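You operate a simulated robot arm through the tools that you are given. There is no shell and no other tool. Be economical: measure what you need, move in short steps, check, and stop when the job is done.

You are at the controls of a simulated robot arm. One attempt, no reset.

JOB
Store the spare unit in the rack drawer.
Fine: free the latch, lay the unit inside, push the drawer home and latch it.
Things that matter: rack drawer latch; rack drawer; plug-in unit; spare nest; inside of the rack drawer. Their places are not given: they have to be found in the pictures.

It is judged by the outcome, as a careful person would: the job done as asked, and still so three seconds after it is handed in. It fails if anything else is knocked over, pushed out of place, dropped, spilled or broken.

ROBOT AND FRAMES
A 7-joint arm with a two-finger parallel gripper, fixed in place. Base frame: the origin is at the foot of the arm, x ahead of it, y to its left, z up. Readings come in mm, rad, newtons and seconds.
With the tool pointing down near the work surface it reaches from about 240 to 680 mm from the base axis. Its first joint turns from -1.152 to 1.152 rad. Payload 2.4 kg.
The TCP is the grasp point between the finger pads, 30 mm short of the fingertips. In the tool frame z runs along the fingers and y along their closing line. Largest opening 94 mm; finger width 28, thickness 10; the body of the gripper, 50 by 96 mm, starts 55 mm behind the TCP.
Orientation is that of the tool frame in the base frame, as a unit quaternion [x, y, z, w]. With the fingers straight down and closing along the base's y, the tool's x points along the base's -x, its y along +y and its z along -z.

CONTROLS
- The arm moves only by the tool arm_command. Its argument "motion" is a list of rows, each a list of 3 entries, a list of its own where there are three numbers: the shift along the tool's x, y, z in mm, then the turn, a rotation vector about the tool's x, y, z in rad, then the finger opening in mm, from 0 to 94. In form: [[[dx, dy, dz], [rx, ry, rz], fingers], ...]. A call has 1 to 10 rows; each row is the pose to reach, as a shift and turn from the pose commanded when the call began, along the tool's axes at that moment. Rows are played at 5 a second. More than 50 mm and 0.15 rad between two rows, or a gripper value outside its range, and nothing of the call is played. A pose out of reach is approached as far as the arm can. The call stops where the force on the tool passes 40 N (or 10 N more than at its start, if that is more) or the arm is blocked; 0.2 s more then pass. Each finger travels about 153 mm/s and halts on what it meets, pressing with about 22 N; the grip force reading is that of the motor and also rises with nothing between the fingers. The clock runs only during rows and for 0.2 s after the last one: add rows that repeat a pose to give the fingers time. It gives the time, the measured TCP pose, the force on the tool (base axes), the opening and the grip force at its end, in the units of the frame above (readings bear some noise), and new pictures: "show" is both (left out), scene, wrist or none.
- Cameras (640 x 400 px; columns grow to the right, rows downward): "scene" is fixed at [35.4, 466.5, 1454.7]; the picture's right is [-0.80, -0.60, 0.00], its down [-0.28, 0.37, -0.88] and it looks along [0.54, -0.70, -0.47] (base axes); focal length 310 px, centre (320, 200). "wrist" rides on the gripper at [76, 14, -102] in the tool frame; the picture's right is [-0.18, 0.98, 0.00], its down [-0.75, -0.14, -0.64] and it looks along [-0.63, -0.12, 0.77] (tool axes); focal length 243 px, centre (320, 200).
- pixel_to_xyz(camera, pixels): for up to 12 pixels [column, row] of the newest picture of that camera ("zoom" is the newest enlarged one), the place [x, y, z] in the base frame of the surface seen there, good to about 2 mm. It takes no simulated time.
- enlarge(camera, box): a new picture of the part [left, top, right, bottom] of that camera's present view, enlarged. It takes no simulated time.
- sign_off(): hands the job in; it is judged then, once.

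Go step by step. Measure first, check grasps and placings, and put right what went wrong. The budget is 80 turns and 170 pictures, counting those below and the enlarged ones. Unless the task says otherwise, let go and move clear before handing in, and close with one line.

The tools are called as name(argument=value, ...) on one line, values as JSON. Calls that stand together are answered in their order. arm_command: Moves the arm, as the interface text tells. Its arguments: {"type":"object","properties":{"motion":{"type":"array","items":{"type":"array"}},"show":{"type":"string","enum":["both","scene","wrist","none"]}},"required":["motion"]} The other tools are called the same way: pixel_to_xyz (camera, pixels) gives the place of the surface under pixels of a picture; enlarge (camera, box) takes an enlarged picture of a part of a camera's view; sign_off () hands the job in.

At the start:

```text
time_s: 0.0
position: [343.1, -18.0, 1207.0]
ee_rot: [0.001, 1.0, 0.0, 0.0]
ft_force: [0.6, -0.4, 0.8]
width: 93.8
gripper_force: 0.0
```

scene: 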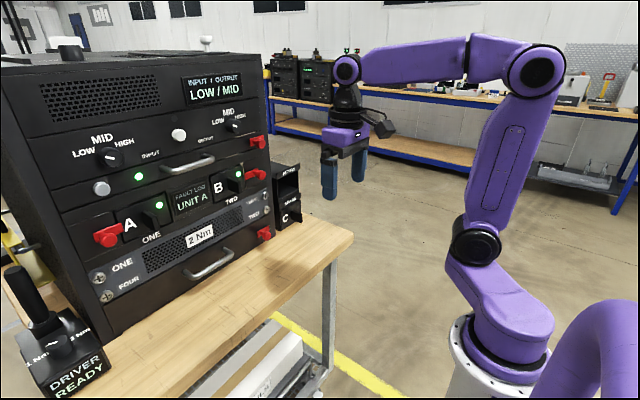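
wrist: 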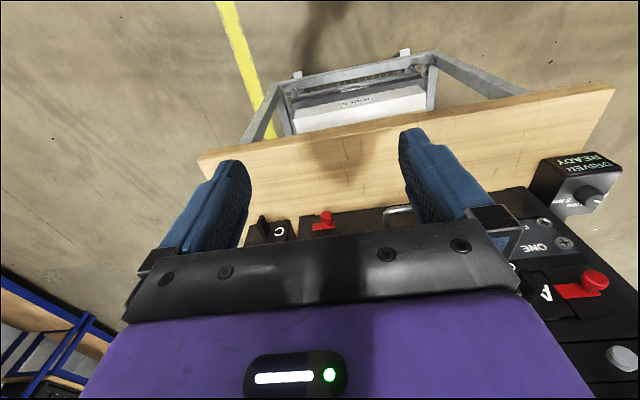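

The scene shows a rack at left with handles near (188,162) and (208,265), red latches near (258,142), (256,175), (264,233), and a spare nest with unit C near (287,195). I'll enlarge to identify these.

enlarge(camera="scene", box=[160, 100, 320, 300])

enlarge(camera="scene", box=[0, 50, 320, 250])

enlarge(camera="scene", box=[0, 200, 320, 400])

pixel_to_xyz(camera="scene", pixels=[[258, 142], [256, 175], [264, 233], [188, 162], [208, 265], [287, 195], [290, 217], [108, 237], [200, 237], [300, 240], [280, 165], [270, 185]])

```text
2.00 times, centred on (240, 200) of scene
```

zoom: 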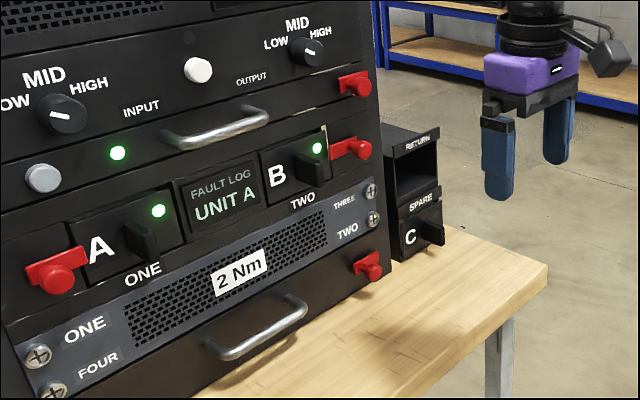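

```text
2.00 times, centred on (160, 150) of scene
```

zoom: 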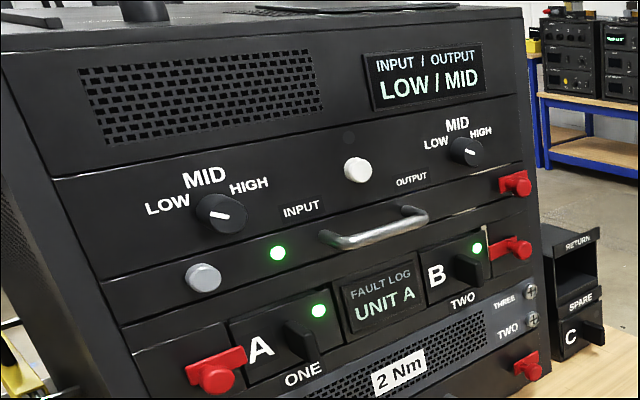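

```text
2.00 times, centred on (160, 300) of scene
```

zoom: 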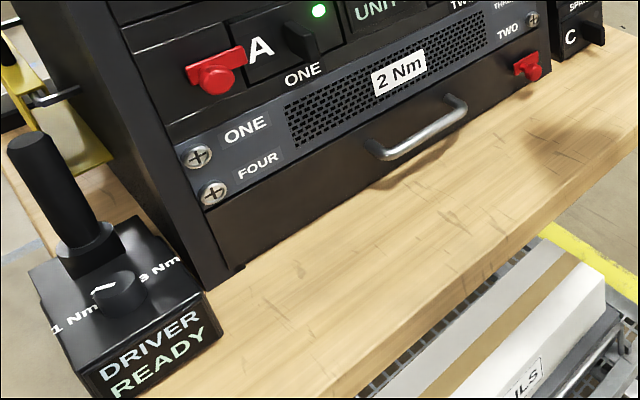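

```text
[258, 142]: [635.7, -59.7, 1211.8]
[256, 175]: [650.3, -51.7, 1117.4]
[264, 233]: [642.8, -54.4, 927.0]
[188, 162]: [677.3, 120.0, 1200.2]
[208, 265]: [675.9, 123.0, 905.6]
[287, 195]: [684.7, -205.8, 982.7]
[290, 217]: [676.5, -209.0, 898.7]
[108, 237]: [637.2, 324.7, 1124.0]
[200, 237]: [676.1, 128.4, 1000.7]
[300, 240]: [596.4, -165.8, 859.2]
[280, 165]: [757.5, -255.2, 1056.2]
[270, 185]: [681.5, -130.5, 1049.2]
```

Two handled fronts exist: an upper strip (z≈1200) and the bottom one (z≈905), each with a red latch. I'll look closer at both and measure their boundaries.

enlarge(camera="scene", box=[225, 120, 305, 170])

enlarge(camera="scene", box=[60, 130, 220, 230])

enlarge(camera="scene", box=[230, 155, 310, 255])

pixel_to_xyz(camera="zoom", pixels=[[392, 262], [384, 340], [480, 310], [480, 250], [440, 290], [465, 285], [435, 110], [400, 130], [480, 100], [480, 230], [400, 250], [440, 200]])

```text
8.00 times, centred on (265, 145) of scene
```

zoom: 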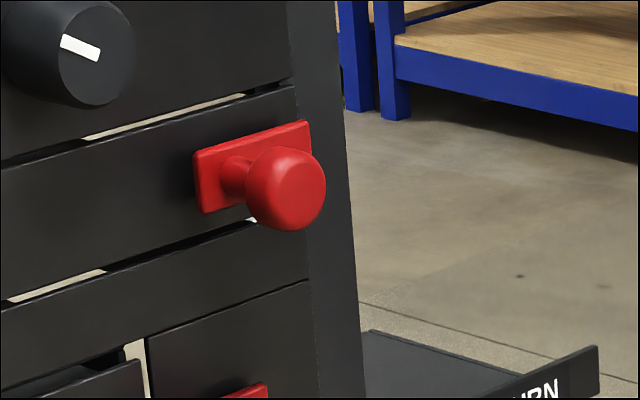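

```text
4.00 times, centred on (140, 180) of scene
```

zoom: 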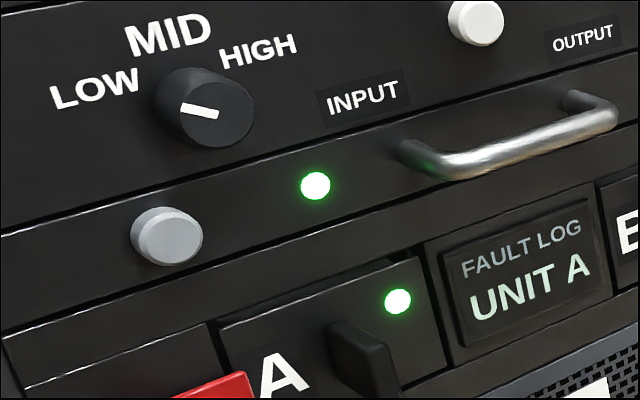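

```text
4.00 times, centred on (270, 205) of scene
```

zoom: 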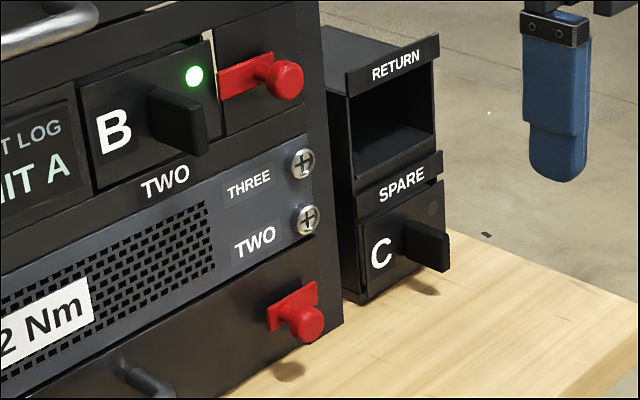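

```text
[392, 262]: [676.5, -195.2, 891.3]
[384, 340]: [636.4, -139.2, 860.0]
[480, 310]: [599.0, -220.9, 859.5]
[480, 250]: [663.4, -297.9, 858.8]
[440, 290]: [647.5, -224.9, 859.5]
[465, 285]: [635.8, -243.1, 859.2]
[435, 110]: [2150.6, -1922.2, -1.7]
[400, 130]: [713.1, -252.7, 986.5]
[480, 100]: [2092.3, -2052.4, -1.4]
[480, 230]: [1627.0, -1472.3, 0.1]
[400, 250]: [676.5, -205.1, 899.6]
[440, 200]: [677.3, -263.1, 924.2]
```

The lower front is a plain drawer with handle (z≈905) and latch at (642,-54,927); the spare C sits right at x≈677, y≈-230. I'll turn the tool to face the rack (tool x → base +y, closing vertical) for a closer look.

arm_command(motion=[[[-10, 0, 15], [-0.0861, -0.0861, 0.0861], 94], [[-20, 0, 30], [-0.1722, -0.1722, 0.1722], 94], [[-30, 0, 45], [-0.2583, -0.2583, 0.2583], 94], [[-40, 0, 60], [-0.3444, -0.3444, 0.3444], 94], [[-50, 0, 75], [-0.4305, -0.4305, 0.4305], 94], [[-60, 0, 90], [-0.5166, -0.5166, 0.5166], 94], [[-70, 0, 105], [-0.6027, -0.6027, 0.6027], 94], [[-80, 0, 120], [-0.6888, -0.6888, 0.6888], 94], [[-90, 0, 135], [-0.7749, -0.7749, 0.7749], 94], [[-100, 0, 150], [-0.861, -0.861, 0.861], 94]], show="none")

arm_command(motion=[[[0, 0, 0], [-0.0697, -0.0697, 0.0697], 94], [[0, 0, 0], [-0.1394, -0.1394, 0.1394], 94], [[0, 0, 0], [-0.2091, -0.2091, 0.2091], 94], [[0, 0, 0], [-0.2788, -0.2788, 0.2788], 94], [[0, 0, 0], [-0.3482, -0.3482, 0.3482], 94]])

```text
time_s: 2.2
position: [451.3, -33.4, 1062.4]
ee_rot: [0.382, 0.742, 0.401, 0.379]
ft_force: [-0.2, -0.5, 0.7]
width: 93.9
gripper_force: 0.1
out of reach, approached as far as the arm can: row 10
```

```text
time_s: 3.4
position: [535.9, 41.4, 1046.1]
ee_rot: [0.415, 0.577, 0.571, 0.412]
ft_force: [-0.1, -1.0, 0.0]
width: 94.1
gripper_force: 0.1
out of reach, approached as far as the arm can: row 1, 2, 3, 4, 5
```

scene: 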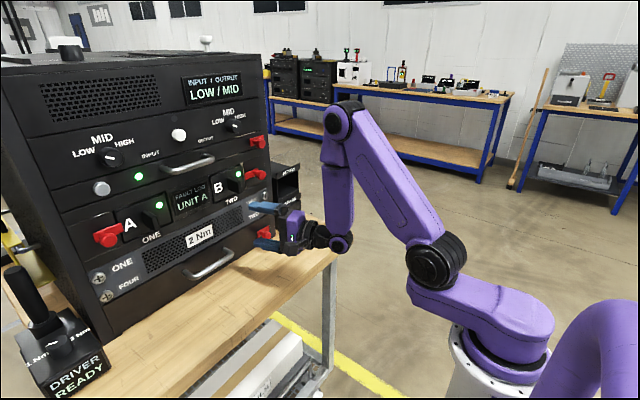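
wrist: 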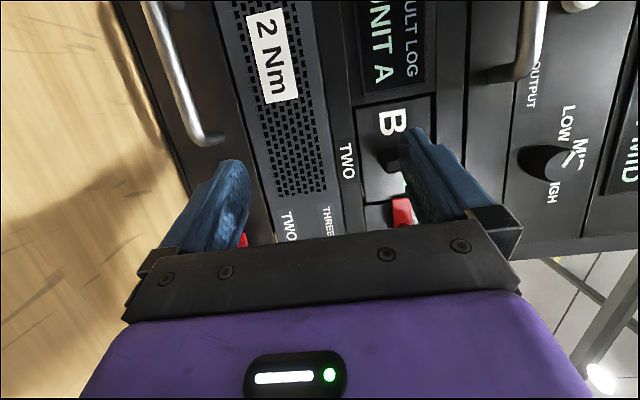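

The arm stopped at (536,41,1046) with an 18° yaw, because the forward pose was too close to the base. I'll check which pose counts as commanded with a zero move, and measure handle and latch points from the wrist view ((200,130) handle end, (242,240) latch).

arm_command(motion=[[[0, 0, 0], [0, 0, 0], 94]], show="none")

pixel_to_xyz(camera="wrist", pixels=[[208, 137], [175, 60], [150, 5], [165, 120], [222, 100], [330, 180], [240, 170], [390, 155], [260, 225], [180, 175], [195, 105]])

pixel_to_xyz(camera="scene", pixels=[[190, 272], [211, 268], [231, 252], [229, 246], [187, 265], [125, 330], [120, 320], [180, 290], [105, 305]])

enlarge(camera="wrist", box=[80, 0, 400, 260])

```text
time_s: 3.8
position: [521.8, -52.1, 1045.3]
ee_rot: [0.497, 0.51, 0.502, 0.491]
ft_force: [-0.6, 0.7, -0.1]
width: 94.0
gripper_force: 0.2
```

```text
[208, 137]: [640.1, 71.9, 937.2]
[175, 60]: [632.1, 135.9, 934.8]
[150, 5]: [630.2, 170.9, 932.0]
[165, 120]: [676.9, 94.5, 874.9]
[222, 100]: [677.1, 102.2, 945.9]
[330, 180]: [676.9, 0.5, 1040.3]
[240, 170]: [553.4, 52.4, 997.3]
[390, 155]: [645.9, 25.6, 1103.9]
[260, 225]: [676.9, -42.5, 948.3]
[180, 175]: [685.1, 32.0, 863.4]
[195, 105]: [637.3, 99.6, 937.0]
```

```text
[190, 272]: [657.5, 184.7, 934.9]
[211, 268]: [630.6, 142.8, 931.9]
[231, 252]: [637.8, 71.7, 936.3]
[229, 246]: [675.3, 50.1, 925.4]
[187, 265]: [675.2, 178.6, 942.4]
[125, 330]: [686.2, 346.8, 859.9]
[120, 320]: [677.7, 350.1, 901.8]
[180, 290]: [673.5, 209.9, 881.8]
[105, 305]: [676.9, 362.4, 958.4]
```

```text
1.54 times, centred on (240, 130) of wrist
```

zoom: 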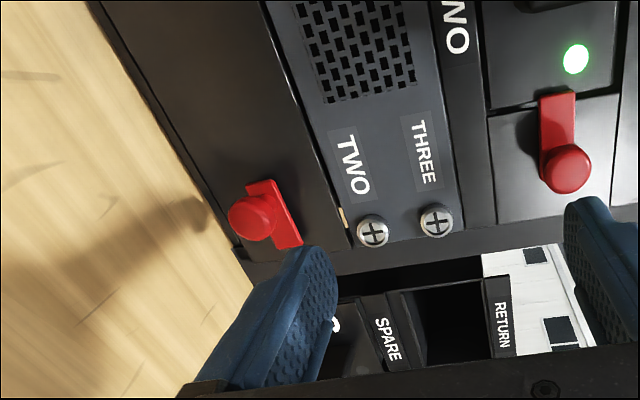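

The tool now faces the rack squarely at (522,-52,1045). I'll zoom in on the latch from here.

arm_command(motion=[[[30, 0, 0], [0, 0, 0], 94], [[60, 0, 0], [0, 0, 0], 94]])

enlarge(camera="wrist", box=[120, 100, 360, 250])

enlarge(camera="scene", box=[240, 205, 304, 255])

```text
time_s: 4.4
position: [521.6, 6.4, 1044.5]
ee_rot: [0.5, 0.5, 0.5, 0.501]
ft_force: [0.1, -0.1, 0.0]
width: 93.9
gripper_force: 0.1
```

scene: 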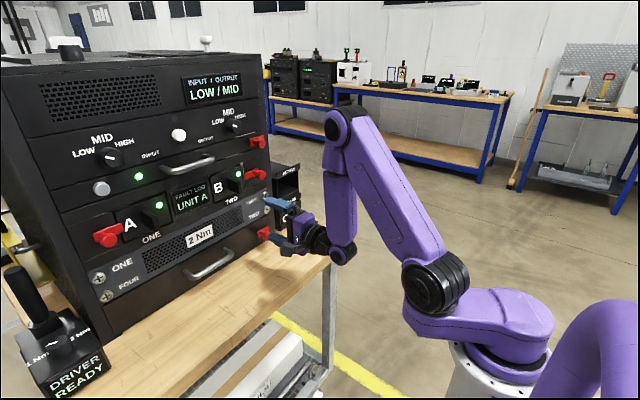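
wrist: 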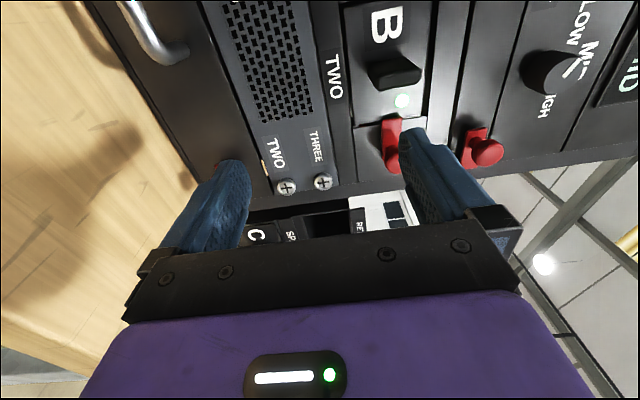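

```text
2.67 times, centred on (240, 175) of wrist
```

zoom: 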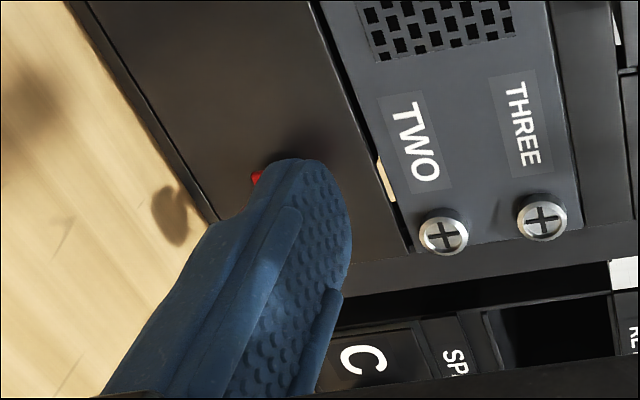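

```text
8.00 times, centred on (272, 230) of scene
```

zoom: 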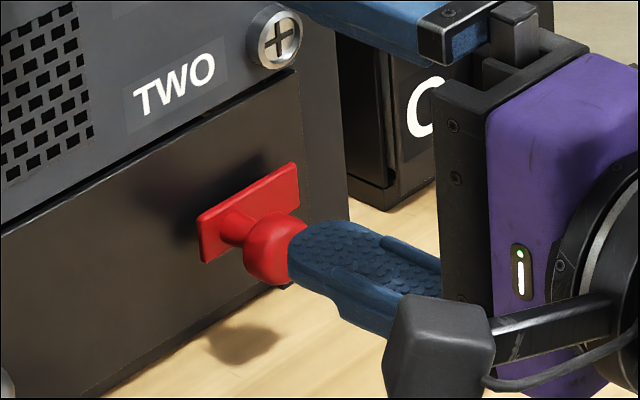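

The latch is a red knob on a plate that extends over the right frame post. I'll line the gripper up at y≈-54, higher, with a narrower opening, to measure the knob unobstructed.

arm_command(motion=[[[-30, 0, 0], [0, 0, 0], 70], [[-60, 0, 0], [0, 0, 0], 50]])

enlarge(camera="wrist", box=[120, 0, 360, 150])

enlarge(camera="scene", box=[240, 205, 304, 255])

```text
time_s: 5.0
position: [519.4, -53.4, 1046.5]
ee_rot: [0.5, 0.5, 0.5, 0.5]
ft_force: [0.1, 0.2, 0.6]
width: 50.0
gripper_force: 0.0
```

scene: 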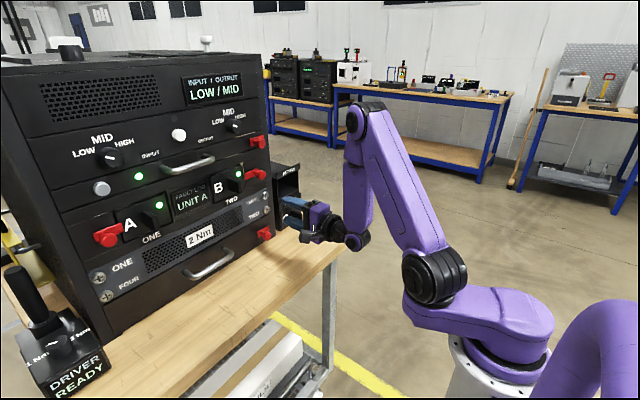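
wrist: 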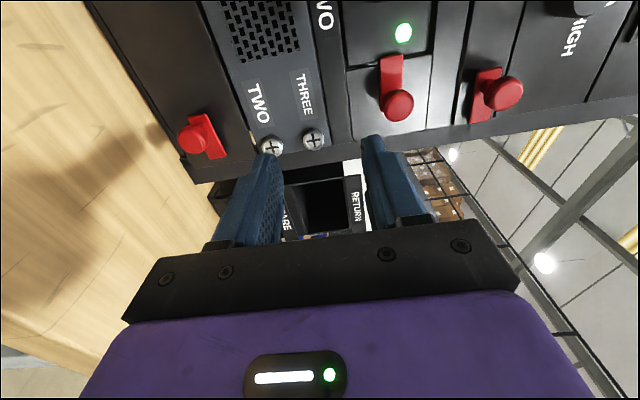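

```text
2.67 times, centred on (240, 75) of wrist
```

zoom: 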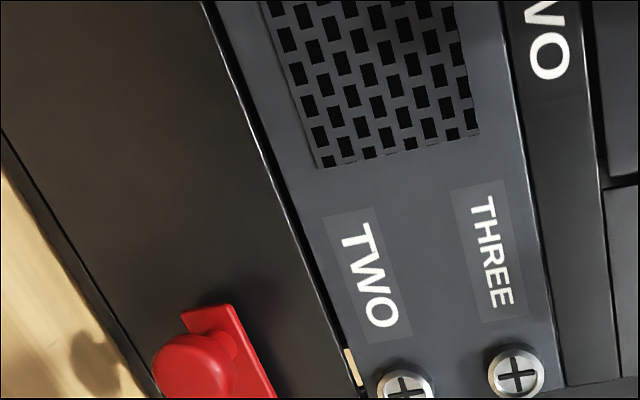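

```text
8.00 times, centred on (272, 230) of scene
```

zoom: 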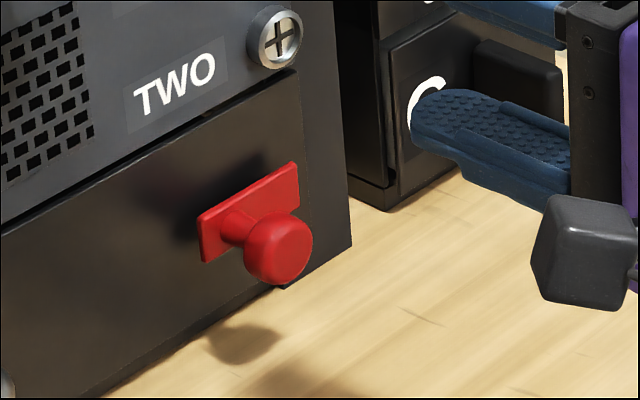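

pixel_to_xyz(camera="zoom", pixels=[[280, 250], [280, 220], [280, 278], [250, 250], [305, 250], [205, 240], [290, 180], [235, 225], [303, 110], [350, 200], [225, 205], [340, 240]])

enlarge(camera="wrist", box=[160, 90, 260, 190])

```text
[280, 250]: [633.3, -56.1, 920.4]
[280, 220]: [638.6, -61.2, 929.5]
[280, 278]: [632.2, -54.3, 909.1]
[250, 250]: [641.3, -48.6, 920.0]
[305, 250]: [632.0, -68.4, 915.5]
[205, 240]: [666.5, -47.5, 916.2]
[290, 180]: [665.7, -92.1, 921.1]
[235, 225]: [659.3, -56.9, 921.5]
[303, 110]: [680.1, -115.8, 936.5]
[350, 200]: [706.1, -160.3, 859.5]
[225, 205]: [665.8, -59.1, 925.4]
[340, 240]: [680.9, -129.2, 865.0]
```

```text
4.00 times, centred on (210, 140) of wrist
```

zoom: 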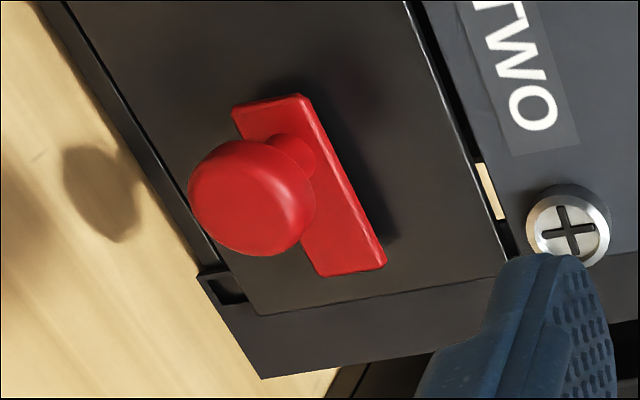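

Knob centre ≈ (640,-59,918), plate y −47…−92 at x≈666. I'll roll the gripper 90° so the camera goes on top and fingers close horizontally, then line up with the knob.

arm_command(motion=[[[0, 0, 4], [0, 0, 0.149], 50], [[-1, -5, 8], [0, 0, 0.298], 50], [[-2, -15, 12], [0, 0, 0.447], 50], [[-3, -25, 16], [0, 0, 0.596], 50], [[-4, -35, 20], [0, 0, 0.745], 50], [[-5, -45, 20], [0, 0, 0.894], 50], [[-6, -55, 20], [0, 0, 1.043], 50], [[-6, -65, 20], [0, 0, 1.192], 50], [[-6, -75, 20], [0, 0, 1.341], 50], [[-6, -86, 20], [0, 0, 1.49], 50]], show="none")

arm_command(motion=[[[0, 0, 0], [0, 0, 0.0808], 50]])

```text
time_s: 7.2
position: [540.9, -56.6, 958.6]
ee_rot: [0.707, 0.027, 0.707, 0.027]
ft_force: [-0.1, 0.2, 0.2]
width: 50.0
gripper_force: 0.1
```

```text
time_s: 7.6
position: [539.4, -57.2, 959.3]
ee_rot: [0.707, -0.001, 0.707, -0.001]
ft_force: [-0.4, -0.1, -0.9]
width: 50.0
gripper_force: 0.1
```

scene: 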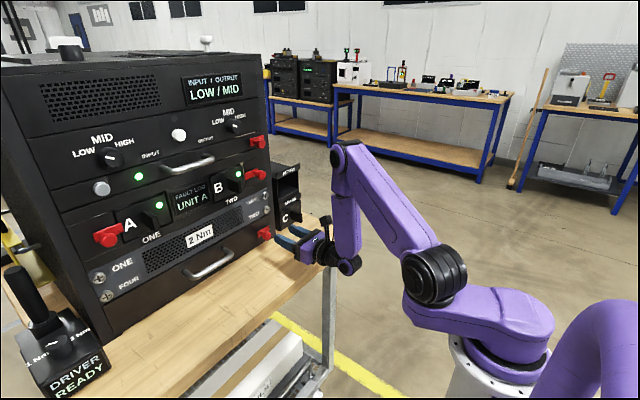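
wrist: 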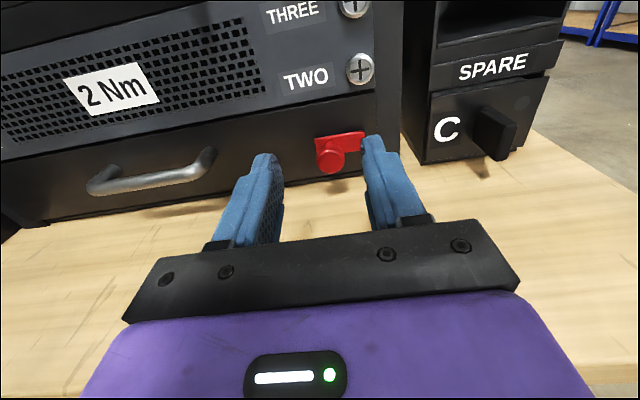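

Good view. I'll enlarge the latch and unit C and measure both.

enlarge(camera="wrist", box=[410, 60, 570, 180])

enlarge(camera="wrist", box=[290, 110, 410, 190])

pixel_to_xyz(camera="zoom", pixels=[[215, 260], [215, 235], [215, 285], [185, 260], [235, 265], [140, 150], [380, 120], [200, 165], [300, 150], [240, 200], [440, 100], [150, 200]])

pixel_to_xyz(camera="wrist", pixels=[[432, 98], [542, 78], [424, 162], [514, 145], [500, 140], [480, 112], [515, 122], [500, 160], [446, 130], [490, 109], [430, 80], [520, 155]])

```text
3.33 times, centred on (490, 120) of wrist
```

zoom: 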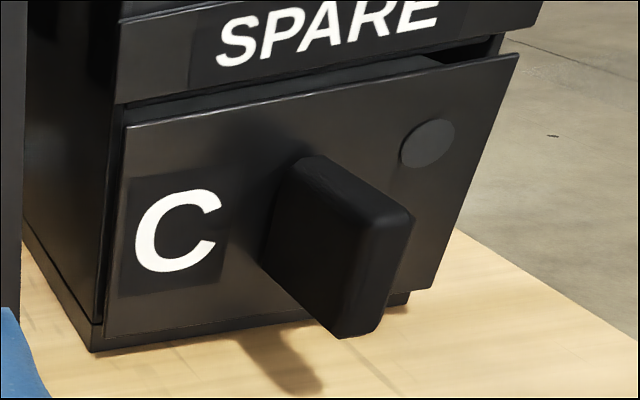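

```text
5.00 times, centred on (350, 150) of wrist
```

zoom: 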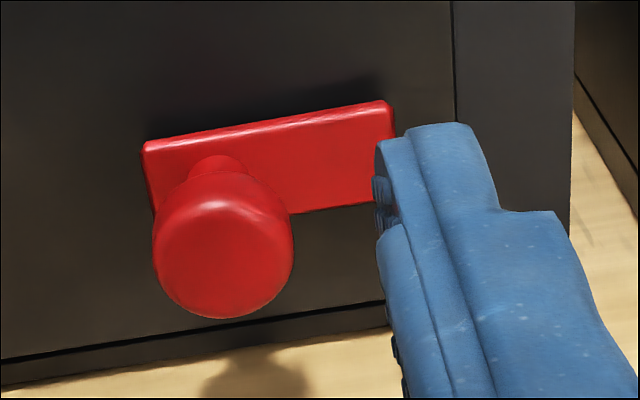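

```text
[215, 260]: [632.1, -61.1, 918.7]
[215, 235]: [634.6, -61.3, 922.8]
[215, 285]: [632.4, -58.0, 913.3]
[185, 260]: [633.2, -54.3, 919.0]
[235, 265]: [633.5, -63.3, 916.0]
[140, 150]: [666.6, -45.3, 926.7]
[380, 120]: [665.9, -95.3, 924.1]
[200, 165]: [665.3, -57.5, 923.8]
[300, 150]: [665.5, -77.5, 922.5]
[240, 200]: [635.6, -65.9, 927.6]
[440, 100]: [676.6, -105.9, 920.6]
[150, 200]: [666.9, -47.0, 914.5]
```

```text
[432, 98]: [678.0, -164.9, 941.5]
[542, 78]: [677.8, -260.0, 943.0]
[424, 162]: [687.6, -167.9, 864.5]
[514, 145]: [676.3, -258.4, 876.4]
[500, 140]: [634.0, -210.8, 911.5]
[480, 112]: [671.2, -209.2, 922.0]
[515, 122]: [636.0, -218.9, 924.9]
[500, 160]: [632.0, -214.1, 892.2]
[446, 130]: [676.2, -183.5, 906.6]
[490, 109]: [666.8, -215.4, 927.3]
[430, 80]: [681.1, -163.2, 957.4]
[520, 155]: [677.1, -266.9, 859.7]
```

Knob axis ≈ (y -60, z 918), knob head x 632–655; the unit C face spans y −165…−260, z 873–943 with a blade grip at y≈-215. I'll approach the latch knob with open fingers and close.

arm_command(motion=[[[-41, 3, 0], [0, 0, 0], 50], [[-41, 3, 30], [0, 0, 0], 50], [[-41, 3, 60], [0, 0, 0], 50], [[-41, 3, 94], [0, 0, 0], 50], [[-41, 3, 94], [0, 0, 0], 24], [[-41, 3, 94], [0, 0, 0], 15], [[-41, 3, 94], [0, 0, 0], 15]])

enlarge(camera="wrist", box=[240, 80, 400, 240])

```text
time_s: 9.2
position: [634.4, -59.6, 918.4]
ee_rot: [0.707, 0.001, 0.707, -0.001]
ft_force: [-8.3, 7.2, 5.5]
width: 26.9
gripper_force: 45.2
```

scene: 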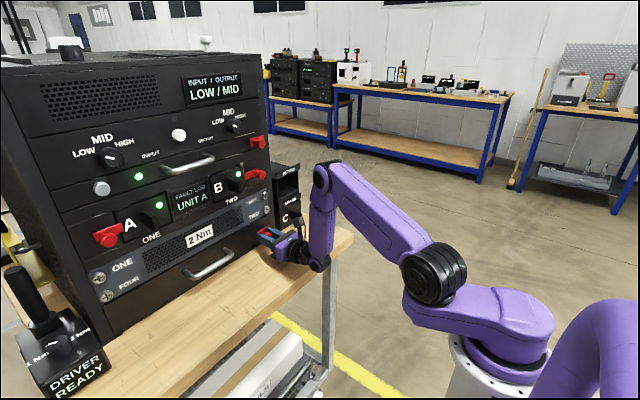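
wrist: 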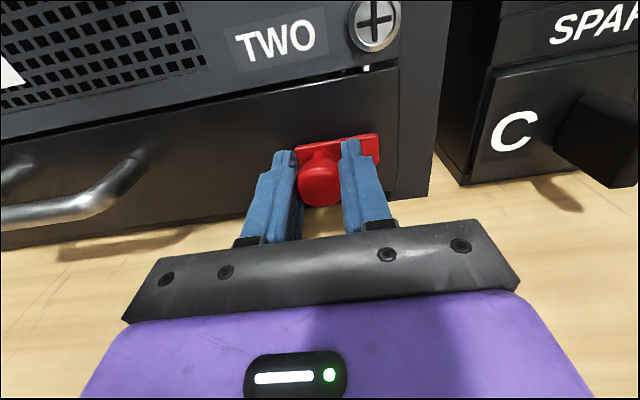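

```text
2.50 times, centred on (320, 160) of wrist
```

zoom: 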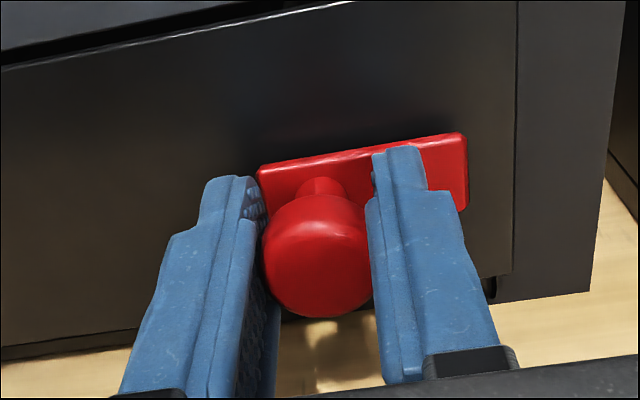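

Knob is gripped (width 26.9). I'll try a gentle slide to the left (+y) and watch force and position.

arm_command(motion=[[[0, -3, 0], [0, 0, 0], 15], [[0, -6, 0], [0, 0, 0], 15], [[0, -9, 0], [0, 0, 0], 15]], show="wrist")

```text
time_s: 10.0
position: [634.4, -52.0, 918.9]
ee_rot: [0.706, 0.0, 0.708, 0.0]
ft_force: [-0.8, -1.1, 3.2]
width: 26.6
gripper_force: 45.5
```

wrist: 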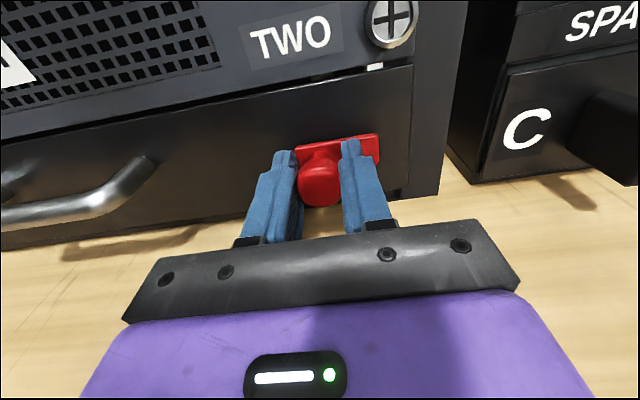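

The latch slides left with little force. I'll continue until its stop.

arm_command(motion=[[[0, -4, 0], [0, 0, 0], 15], [[0, -8, 0], [0, 0, 0], 15], [[0, -12, 0], [0, 0, 0], 15], [[0, -16, 0], [0, 0, 0], 15], [[0, -20, 0], [0, 0, 0], 15], [[0, -25, 0], [0, 0, 0], 15]], show="wrist")

```text
time_s: 11.4
position: [633.4, -37.7, 918.7]
ee_rot: [0.707, -0.009, 0.707, 0.008]
ft_force: [1.1, -31.4, -1.8]
width: 26.7
gripper_force: 45.1
```

wrist: 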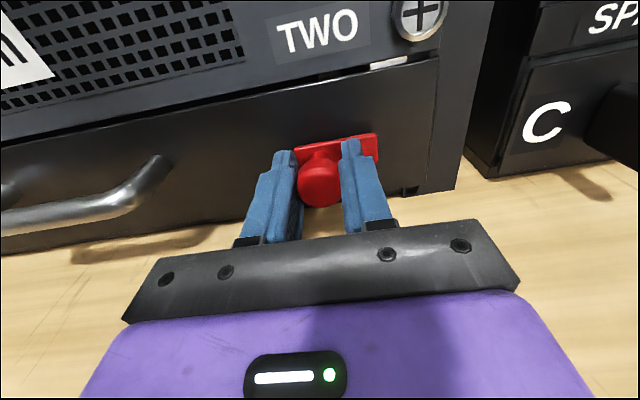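

The latch hit its stop at y≈-38 (22 mm travel). I'll relax, open the fingers, back off and see that it stays.

arm_command(motion=[[[0, -13, 0], [0, 0, 0], 15], [[0, -13, 0], [0, 0, 0], 50], [[0, -13, -30], [0, 0, 0], 50], [[0, -13, -70], [0, 0, 0], 50], [[0, -13, -94], [0, 0, 0], 50]])

enlarge(camera="wrist", box=[290, 110, 410, 190])

```text
time_s: 11.7
position: [633.5, -37.5, 917.2]
ee_rot: [0.707, -0.014, 0.707, 0.014]
ft_force: [0.2, -5.0, -2.2]
width: 27.0
gripper_force: 44.8
stopped in row 1: the force on the tool passed its limit (the readings are from after the stop); the commanded pose is now the measured one
```

scene: 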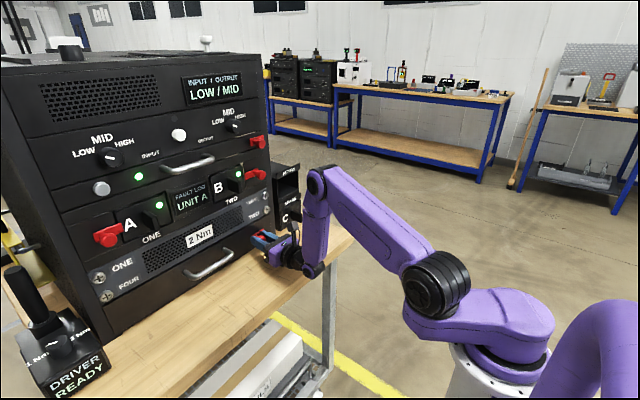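
wrist: 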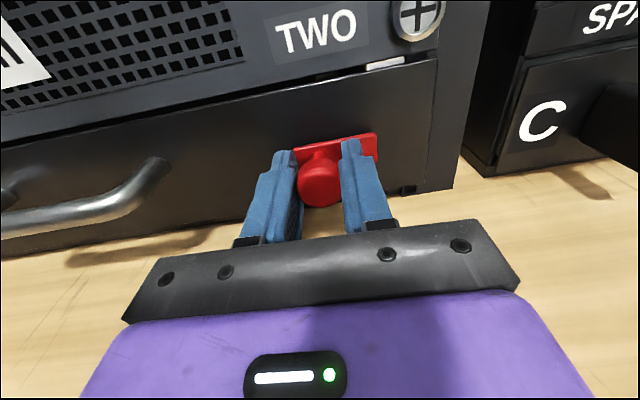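

```text
5.00 times, centred on (350, 150) of wrist
```

zoom: 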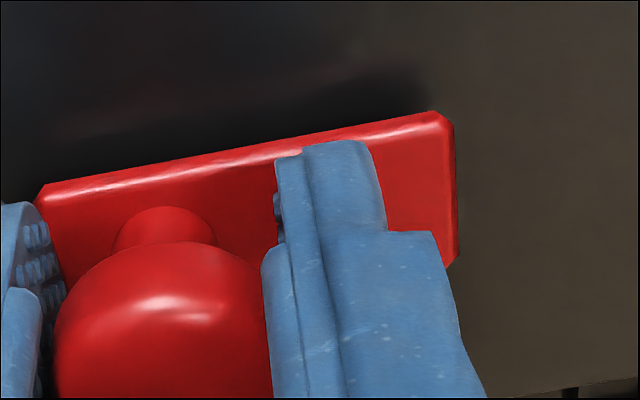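

The latch is at its open stop. I'll release and back off, correcting a small yaw error.

arm_command(motion=[[[0, 0, 0], [0, 0, 0], 50], [[0, 0, 0], [0, 0, 0], 50], [[0, 0, -30], [0, 0, 0], 50], [[0, 0, -65], [0.02, 0, 0], 50], [[0, 0, -94], [0.04, 0, 0], 50]])

enlarge(camera="wrist", box=[250, 90, 410, 190])

```text
time_s: 12.9
position: [539.7, -34.8, 917.7]
ee_rot: [0.707, 0.002, 0.707, -0.002]
ft_force: [-0.5, -0.3, 0.8]
width: 50.1
gripper_force: 0.0
```

scene: 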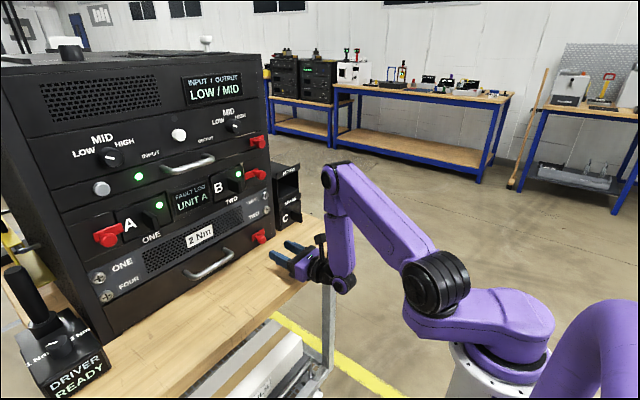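
wrist: 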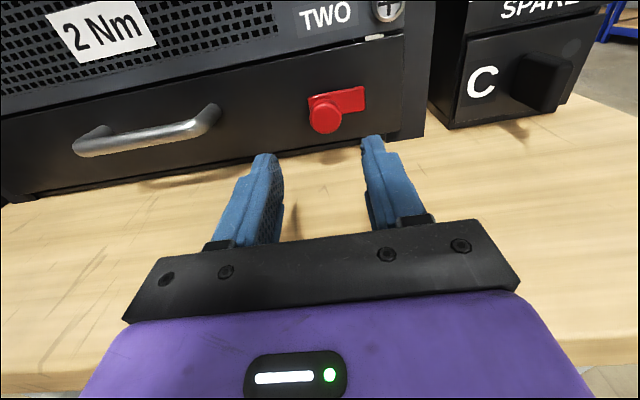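

```text
4.00 times, centred on (330, 140) of wrist
```

zoom: 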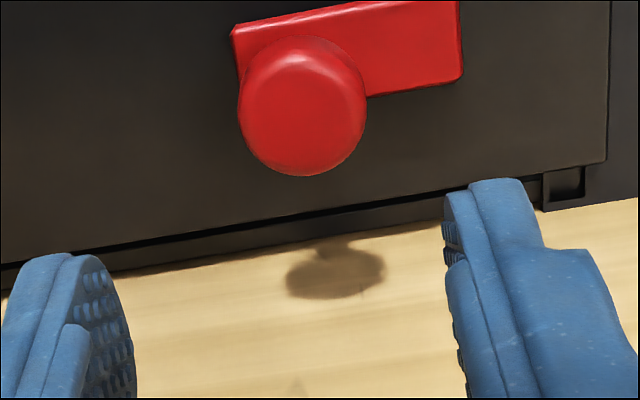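

The latch stayed open. I'll measure the handle bar in the wrist view, around (150,135)–(200,125).

enlarge(camera="wrist", box=[60, 90, 240, 170])

pixel_to_xyz(camera="wrist", pixels=[[150, 134], [150, 140], [150, 144], [150, 148], [190, 126], [190, 131], [85, 148], [210, 120], [100, 142], [108, 128], [198, 112], [130, 160]])

```text
3.56 times, centred on (150, 130) of wrist
```

zoom: 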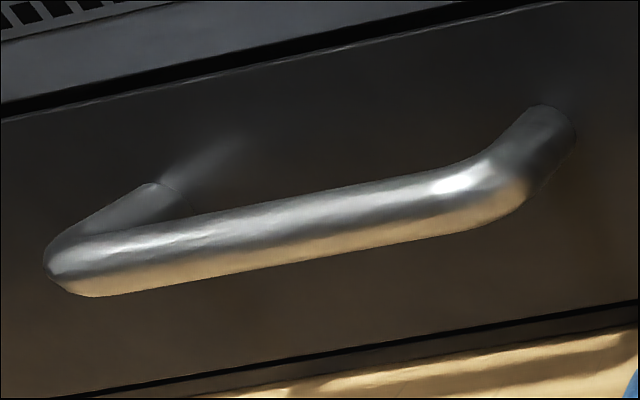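

```text
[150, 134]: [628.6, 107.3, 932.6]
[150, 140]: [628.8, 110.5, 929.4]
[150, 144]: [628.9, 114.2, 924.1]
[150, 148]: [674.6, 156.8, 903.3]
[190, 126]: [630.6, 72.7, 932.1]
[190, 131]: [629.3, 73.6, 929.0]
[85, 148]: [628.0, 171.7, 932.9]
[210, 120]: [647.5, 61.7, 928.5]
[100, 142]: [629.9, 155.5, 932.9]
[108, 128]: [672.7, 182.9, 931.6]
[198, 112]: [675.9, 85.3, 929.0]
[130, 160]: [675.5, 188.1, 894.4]
```

Bar centre ≈ (635, 120, 930), Ø13. I'll roll to vertical closing and move in front of the handle centre.

arm_command(motion=[[[10, -15, 0], [0, 0, -0.149], 60], [[20, -30, 0], [0, 0, -0.298], 60], [[30, -45, 0], [0, 0, -0.447], 60], [[30, -60, 0], [0, 0, -0.596], 60], [[30, -75, 0], [0, 0, -0.745], 60], [[30, -90, 0], [0, 0, -0.894], 60], [[30, -105, 0], [0, 0, -1.043], 60], [[30, -120, 0], [0, 0, -1.192], 60], [[30, -140, 0], [0, 0, -1.341], 60], [[30, -155, 0], [0, 0, -1.49], 60]], show="none")

arm_command(motion=[[[0, 0, 0], [0, 0, -0.0808], 60], [[0, -18, 0], [0, 0, -0.0808], 60]])

```text
time_s: 15.1
position: [525.4, 59.9, 948.2]
ee_rot: [0.511, 0.489, 0.528, 0.471]
ft_force: [0.0, 0.3, -1.1]
width: 59.9
gripper_force: 0.0
out of reach, approached as far as the arm can: row 6, 7, 8, 9, 10
```

```text
time_s: 15.7
position: [522.1, 48.6, 930.0]
ee_rot: [0.497, 0.503, 0.502, 0.498]
ft_force: [0.9, 0.2, -0.3]
width: 60.4
gripper_force: 0.1
out of reach, approached as far as the arm can: row 1, 2
```

scene: 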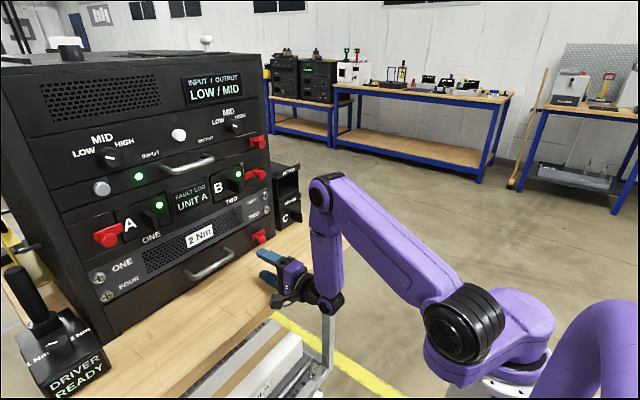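
wrist: 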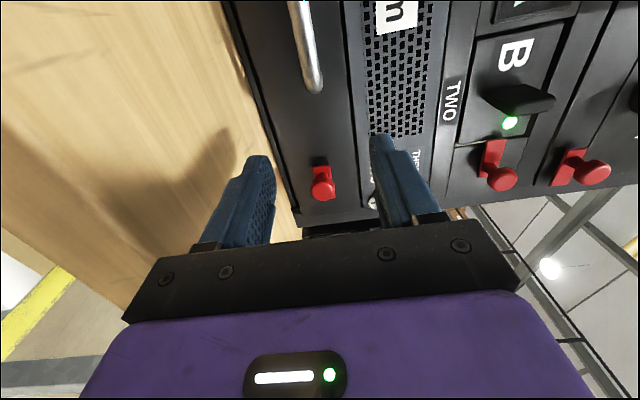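

It stopped at y≈49 for x≈522, near the arm's inner limit. I'll try moving left while moving slightly forward.

arm_command(motion=[[[0, 0, 30], [0, 0, 0], 60], [[30, 0, 45], [0, 0, 0], 60], [[60, 0, 50], [0, 0, 0], 60]], show="wrist")

```text
time_s: 16.5
position: [560.4, 52.1, 930.8]
ee_rot: [0.491, 0.509, 0.509, 0.49]
ft_force: [-0.2, -0.1, -0.6]
width: 60.2
gripper_force: 0.1
out of reach, approached as far as the arm can: row 1, 2, 3
```

wrist: 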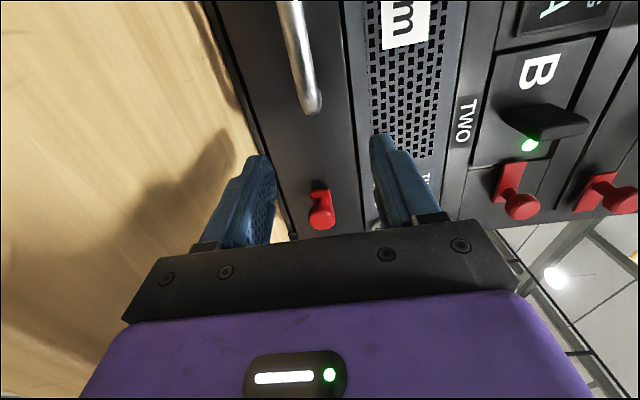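

The y limit depends on yaw, so I'll add about 0.25 rad of left yaw (about tool y = up) while moving left.

arm_command(motion=[[[15, 0, 0], [0, 0.08, 0], 60], [[30, 0, 0], [0, 0.16, 0], 60], [[45, 0, 0], [0, 0.24, 0], 60], [[55, 0, 0], [0, 0.26, 0], 60]], show="wrist")

```text
time_s: 17.5
position: [559.9, 108.1, 931.2]
ee_rot: [0.43, 0.562, 0.562, 0.429]
ft_force: [0.0, 0.3, -0.2]
width: 60.1
gripper_force: 0.0
```

wrist: 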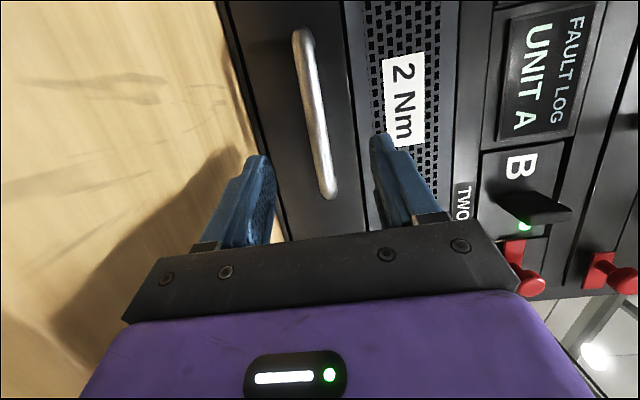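

Now at (560,108,931) with 0.27 rad yaw and the handle straight ahead between the fingers. Moving in and closing on the bar.

arm_command(motion=[[[-2, 0, 25], [0, 0, 0], 60], [[-4, 0, 50], [0, 0, 0], 60], [[-6.8, -1, 71], [0, 0, 0], 60], [[-6.8, -1, 71], [0, 0, 0], 25], [[-6.8, -1, 71], [0, 0, 0], 5], [[-6.8, -1, 71], [0, 0, 0], 5]])

```text
time_s: 18.9
position: [629.4, 119.8, 927.5]
ee_rot: [0.43, 0.562, 0.561, 0.428]
ft_force: [3.3, 0.5, -7.1]
width: 18.7
gripper_force: 44.6
```

scene: 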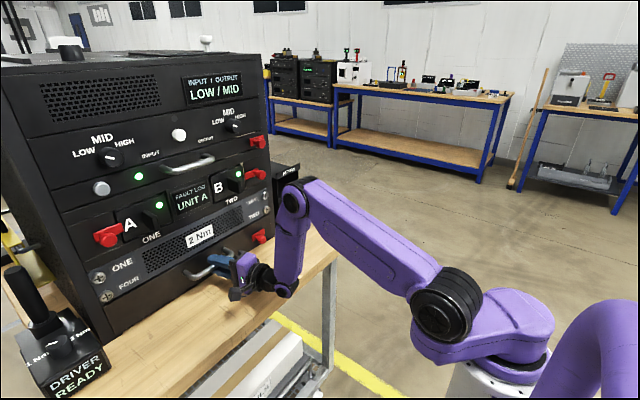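
wrist: 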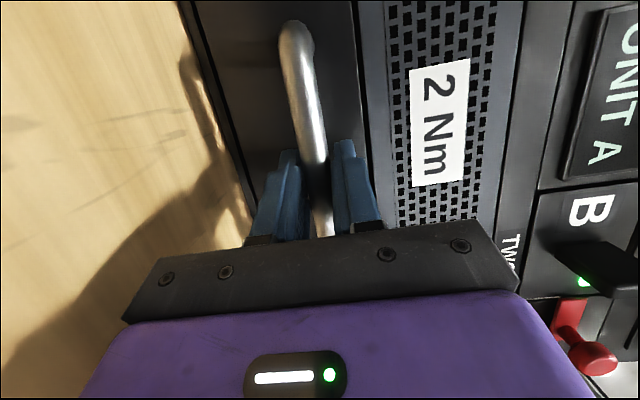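

Bar is gripped (18.7 mm). I'll pull straight along −x, first 60 mm in small steps.

arm_command(motion=[[[2.6, 0, -9.7], [0, 0, 0], 5], [[5.3, 0, -19.3], [0, 0, 0], 5], [[7.9, 0, -29], [0, 0, 0], 5], [[10.5, 0, -38.6], [0, 0, 0], 5], [[13.1, 0, -48.3], [0, 0, 0], 5], [[15.8, 0, -58], [0, 0, 0], 5]])

```text
time_s: 20.3
position: [570.8, 119.3, 928.5]
ee_rot: [0.43, 0.563, 0.561, 0.429]
ft_force: [0.4, -0.9, -8.4]
width: 19.1
gripper_force: 45.1
```

scene: 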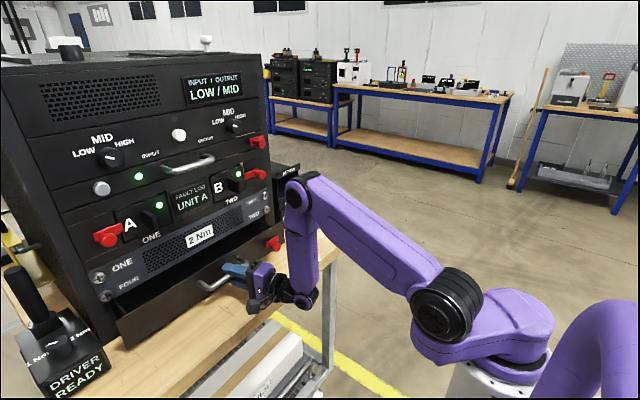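
wrist: 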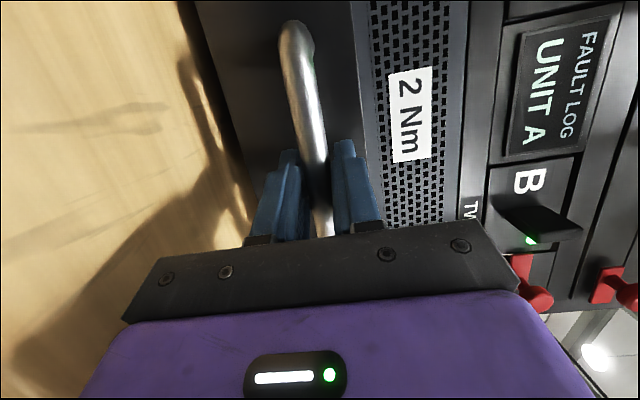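

The drawer follows. Pulling on another 60 mm.

arm_command(motion=[[[2.6, 0, -9.7], [0, 0, 0], 5], [[5.3, 0, -19.3], [0, 0, 0], 5], [[7.9, 0, -29], [0, 0, 0], 5], [[10.5, 0, -38.6], [0, 0, 0], 5], [[13.1, 0, -48.3], [0, 0, 0], 5], [[15.8, 0, -58], [0, 0, 0], 5]])

```text
time_s: 21.7
position: [509.6, 119.2, 928.2]
ee_rot: [0.43, 0.562, 0.562, 0.429]
ft_force: [1.6, -4.1, -9.8]
width: 19.0
gripper_force: 45.3
```

scene: 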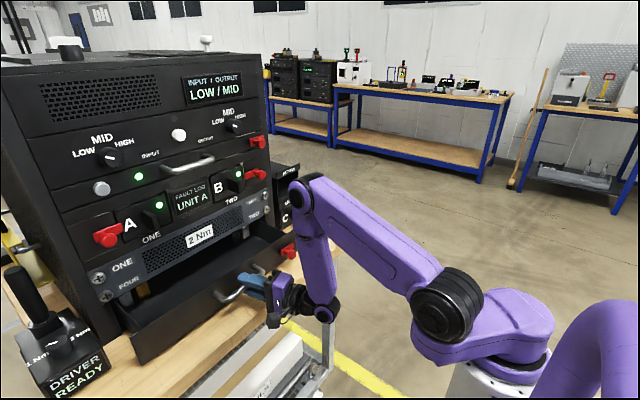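
wrist: 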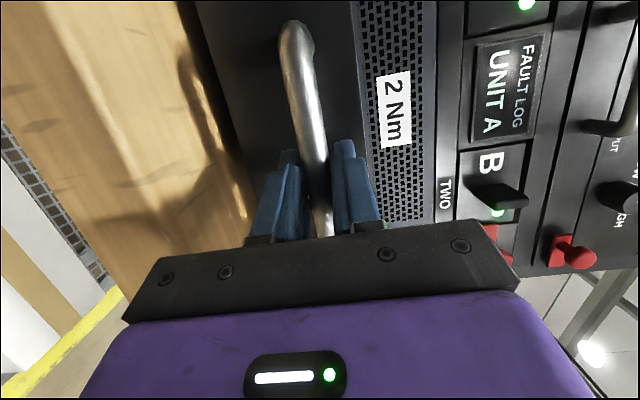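

120 mm open and still smooth. Another pull, stopping if reach or a stop intervenes.

arm_command(motion=[[[2.6, 0, -9.7], [0, 0, 0], 5], [[5.3, 0, -19.3], [0, 0, 0], 5], [[7.9, 0, -29], [0, 0, 0], 5], [[10.5, 0, -38.6], [0, 0, 0], 5], [[13.1, 0, -48.3], [0, 0, 0], 5], [[15.8, 0, -58], [0, 0, 0], 5]])

enlarge(camera="scene", box=[80, 200, 320, 370])

```text
time_s: 23.1
position: [450.1, 119.5, 929.9]
ee_rot: [0.431, 0.563, 0.56, 0.428]
ft_force: [1.5, -1.2, -14.9]
width: 18.6
gripper_force: 45.3
```

scene: 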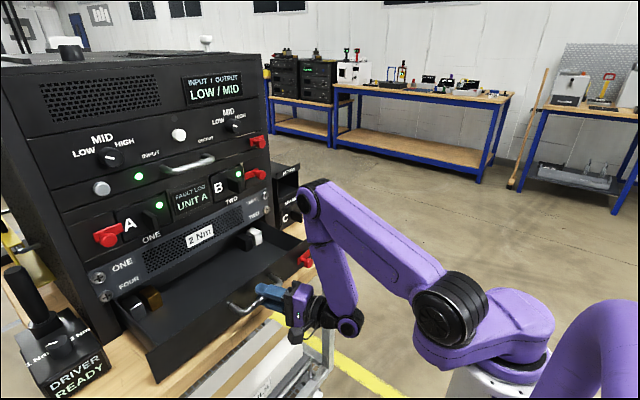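
wrist: 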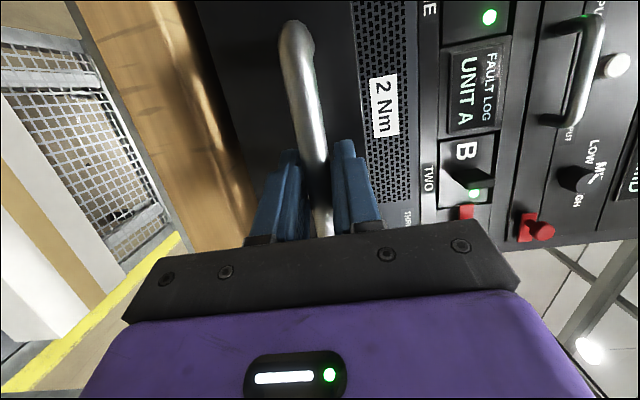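

```text
2.35 times, centred on (200, 285) of scene
```

zoom: 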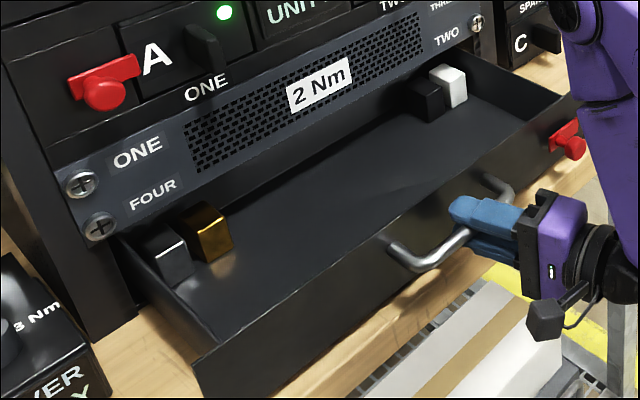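

Drawer is open 180 mm; it holds four small blocks, left (black, brass) and right (black, white), with the middle free. I'll measure the interior, walls and blocks.

pixel_to_xyz(camera="zoom", pixels=[[300, 250], [400, 180], [250, 330], [390, 220], [205, 350], [490, 100], [220, 235], [170, 255], [430, 95], [452, 85], [540, 105], [130, 262]])

pixel_to_xyz(camera="zoom", pixels=[[210, 225], [430, 105], [330, 150], [360, 236], [240, 320], [500, 120], [470, 60], [195, 345], [530, 100], [300, 170], [460, 100], [195, 215]])

enlarge(camera="scene", box=[220, 215, 300, 265])

```text
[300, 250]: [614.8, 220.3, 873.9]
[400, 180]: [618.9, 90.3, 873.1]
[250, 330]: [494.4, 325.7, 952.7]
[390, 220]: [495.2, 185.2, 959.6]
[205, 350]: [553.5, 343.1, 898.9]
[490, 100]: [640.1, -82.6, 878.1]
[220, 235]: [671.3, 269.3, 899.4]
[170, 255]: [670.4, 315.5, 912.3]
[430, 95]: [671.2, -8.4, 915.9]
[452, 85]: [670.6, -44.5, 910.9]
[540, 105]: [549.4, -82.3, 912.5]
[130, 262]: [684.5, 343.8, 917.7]
```

```text
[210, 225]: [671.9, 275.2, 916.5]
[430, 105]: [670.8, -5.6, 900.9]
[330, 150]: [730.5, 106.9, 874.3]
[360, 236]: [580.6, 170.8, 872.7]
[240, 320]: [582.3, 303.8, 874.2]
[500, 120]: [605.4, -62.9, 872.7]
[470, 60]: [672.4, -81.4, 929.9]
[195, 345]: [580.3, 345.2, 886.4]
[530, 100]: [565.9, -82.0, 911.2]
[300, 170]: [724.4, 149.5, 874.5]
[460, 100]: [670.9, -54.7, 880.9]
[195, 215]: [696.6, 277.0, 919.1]
```

```text
8.00 times, centred on (260, 240) of scene
```

zoom: 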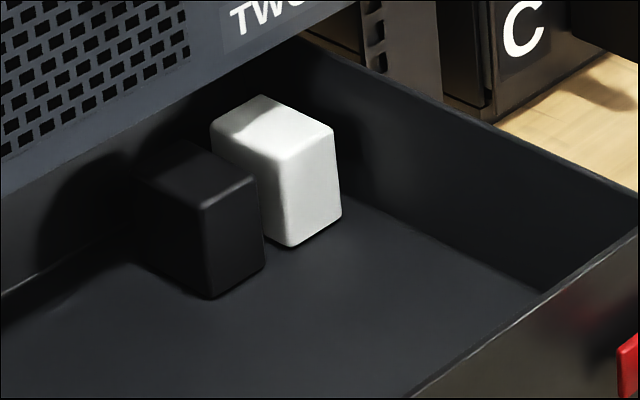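

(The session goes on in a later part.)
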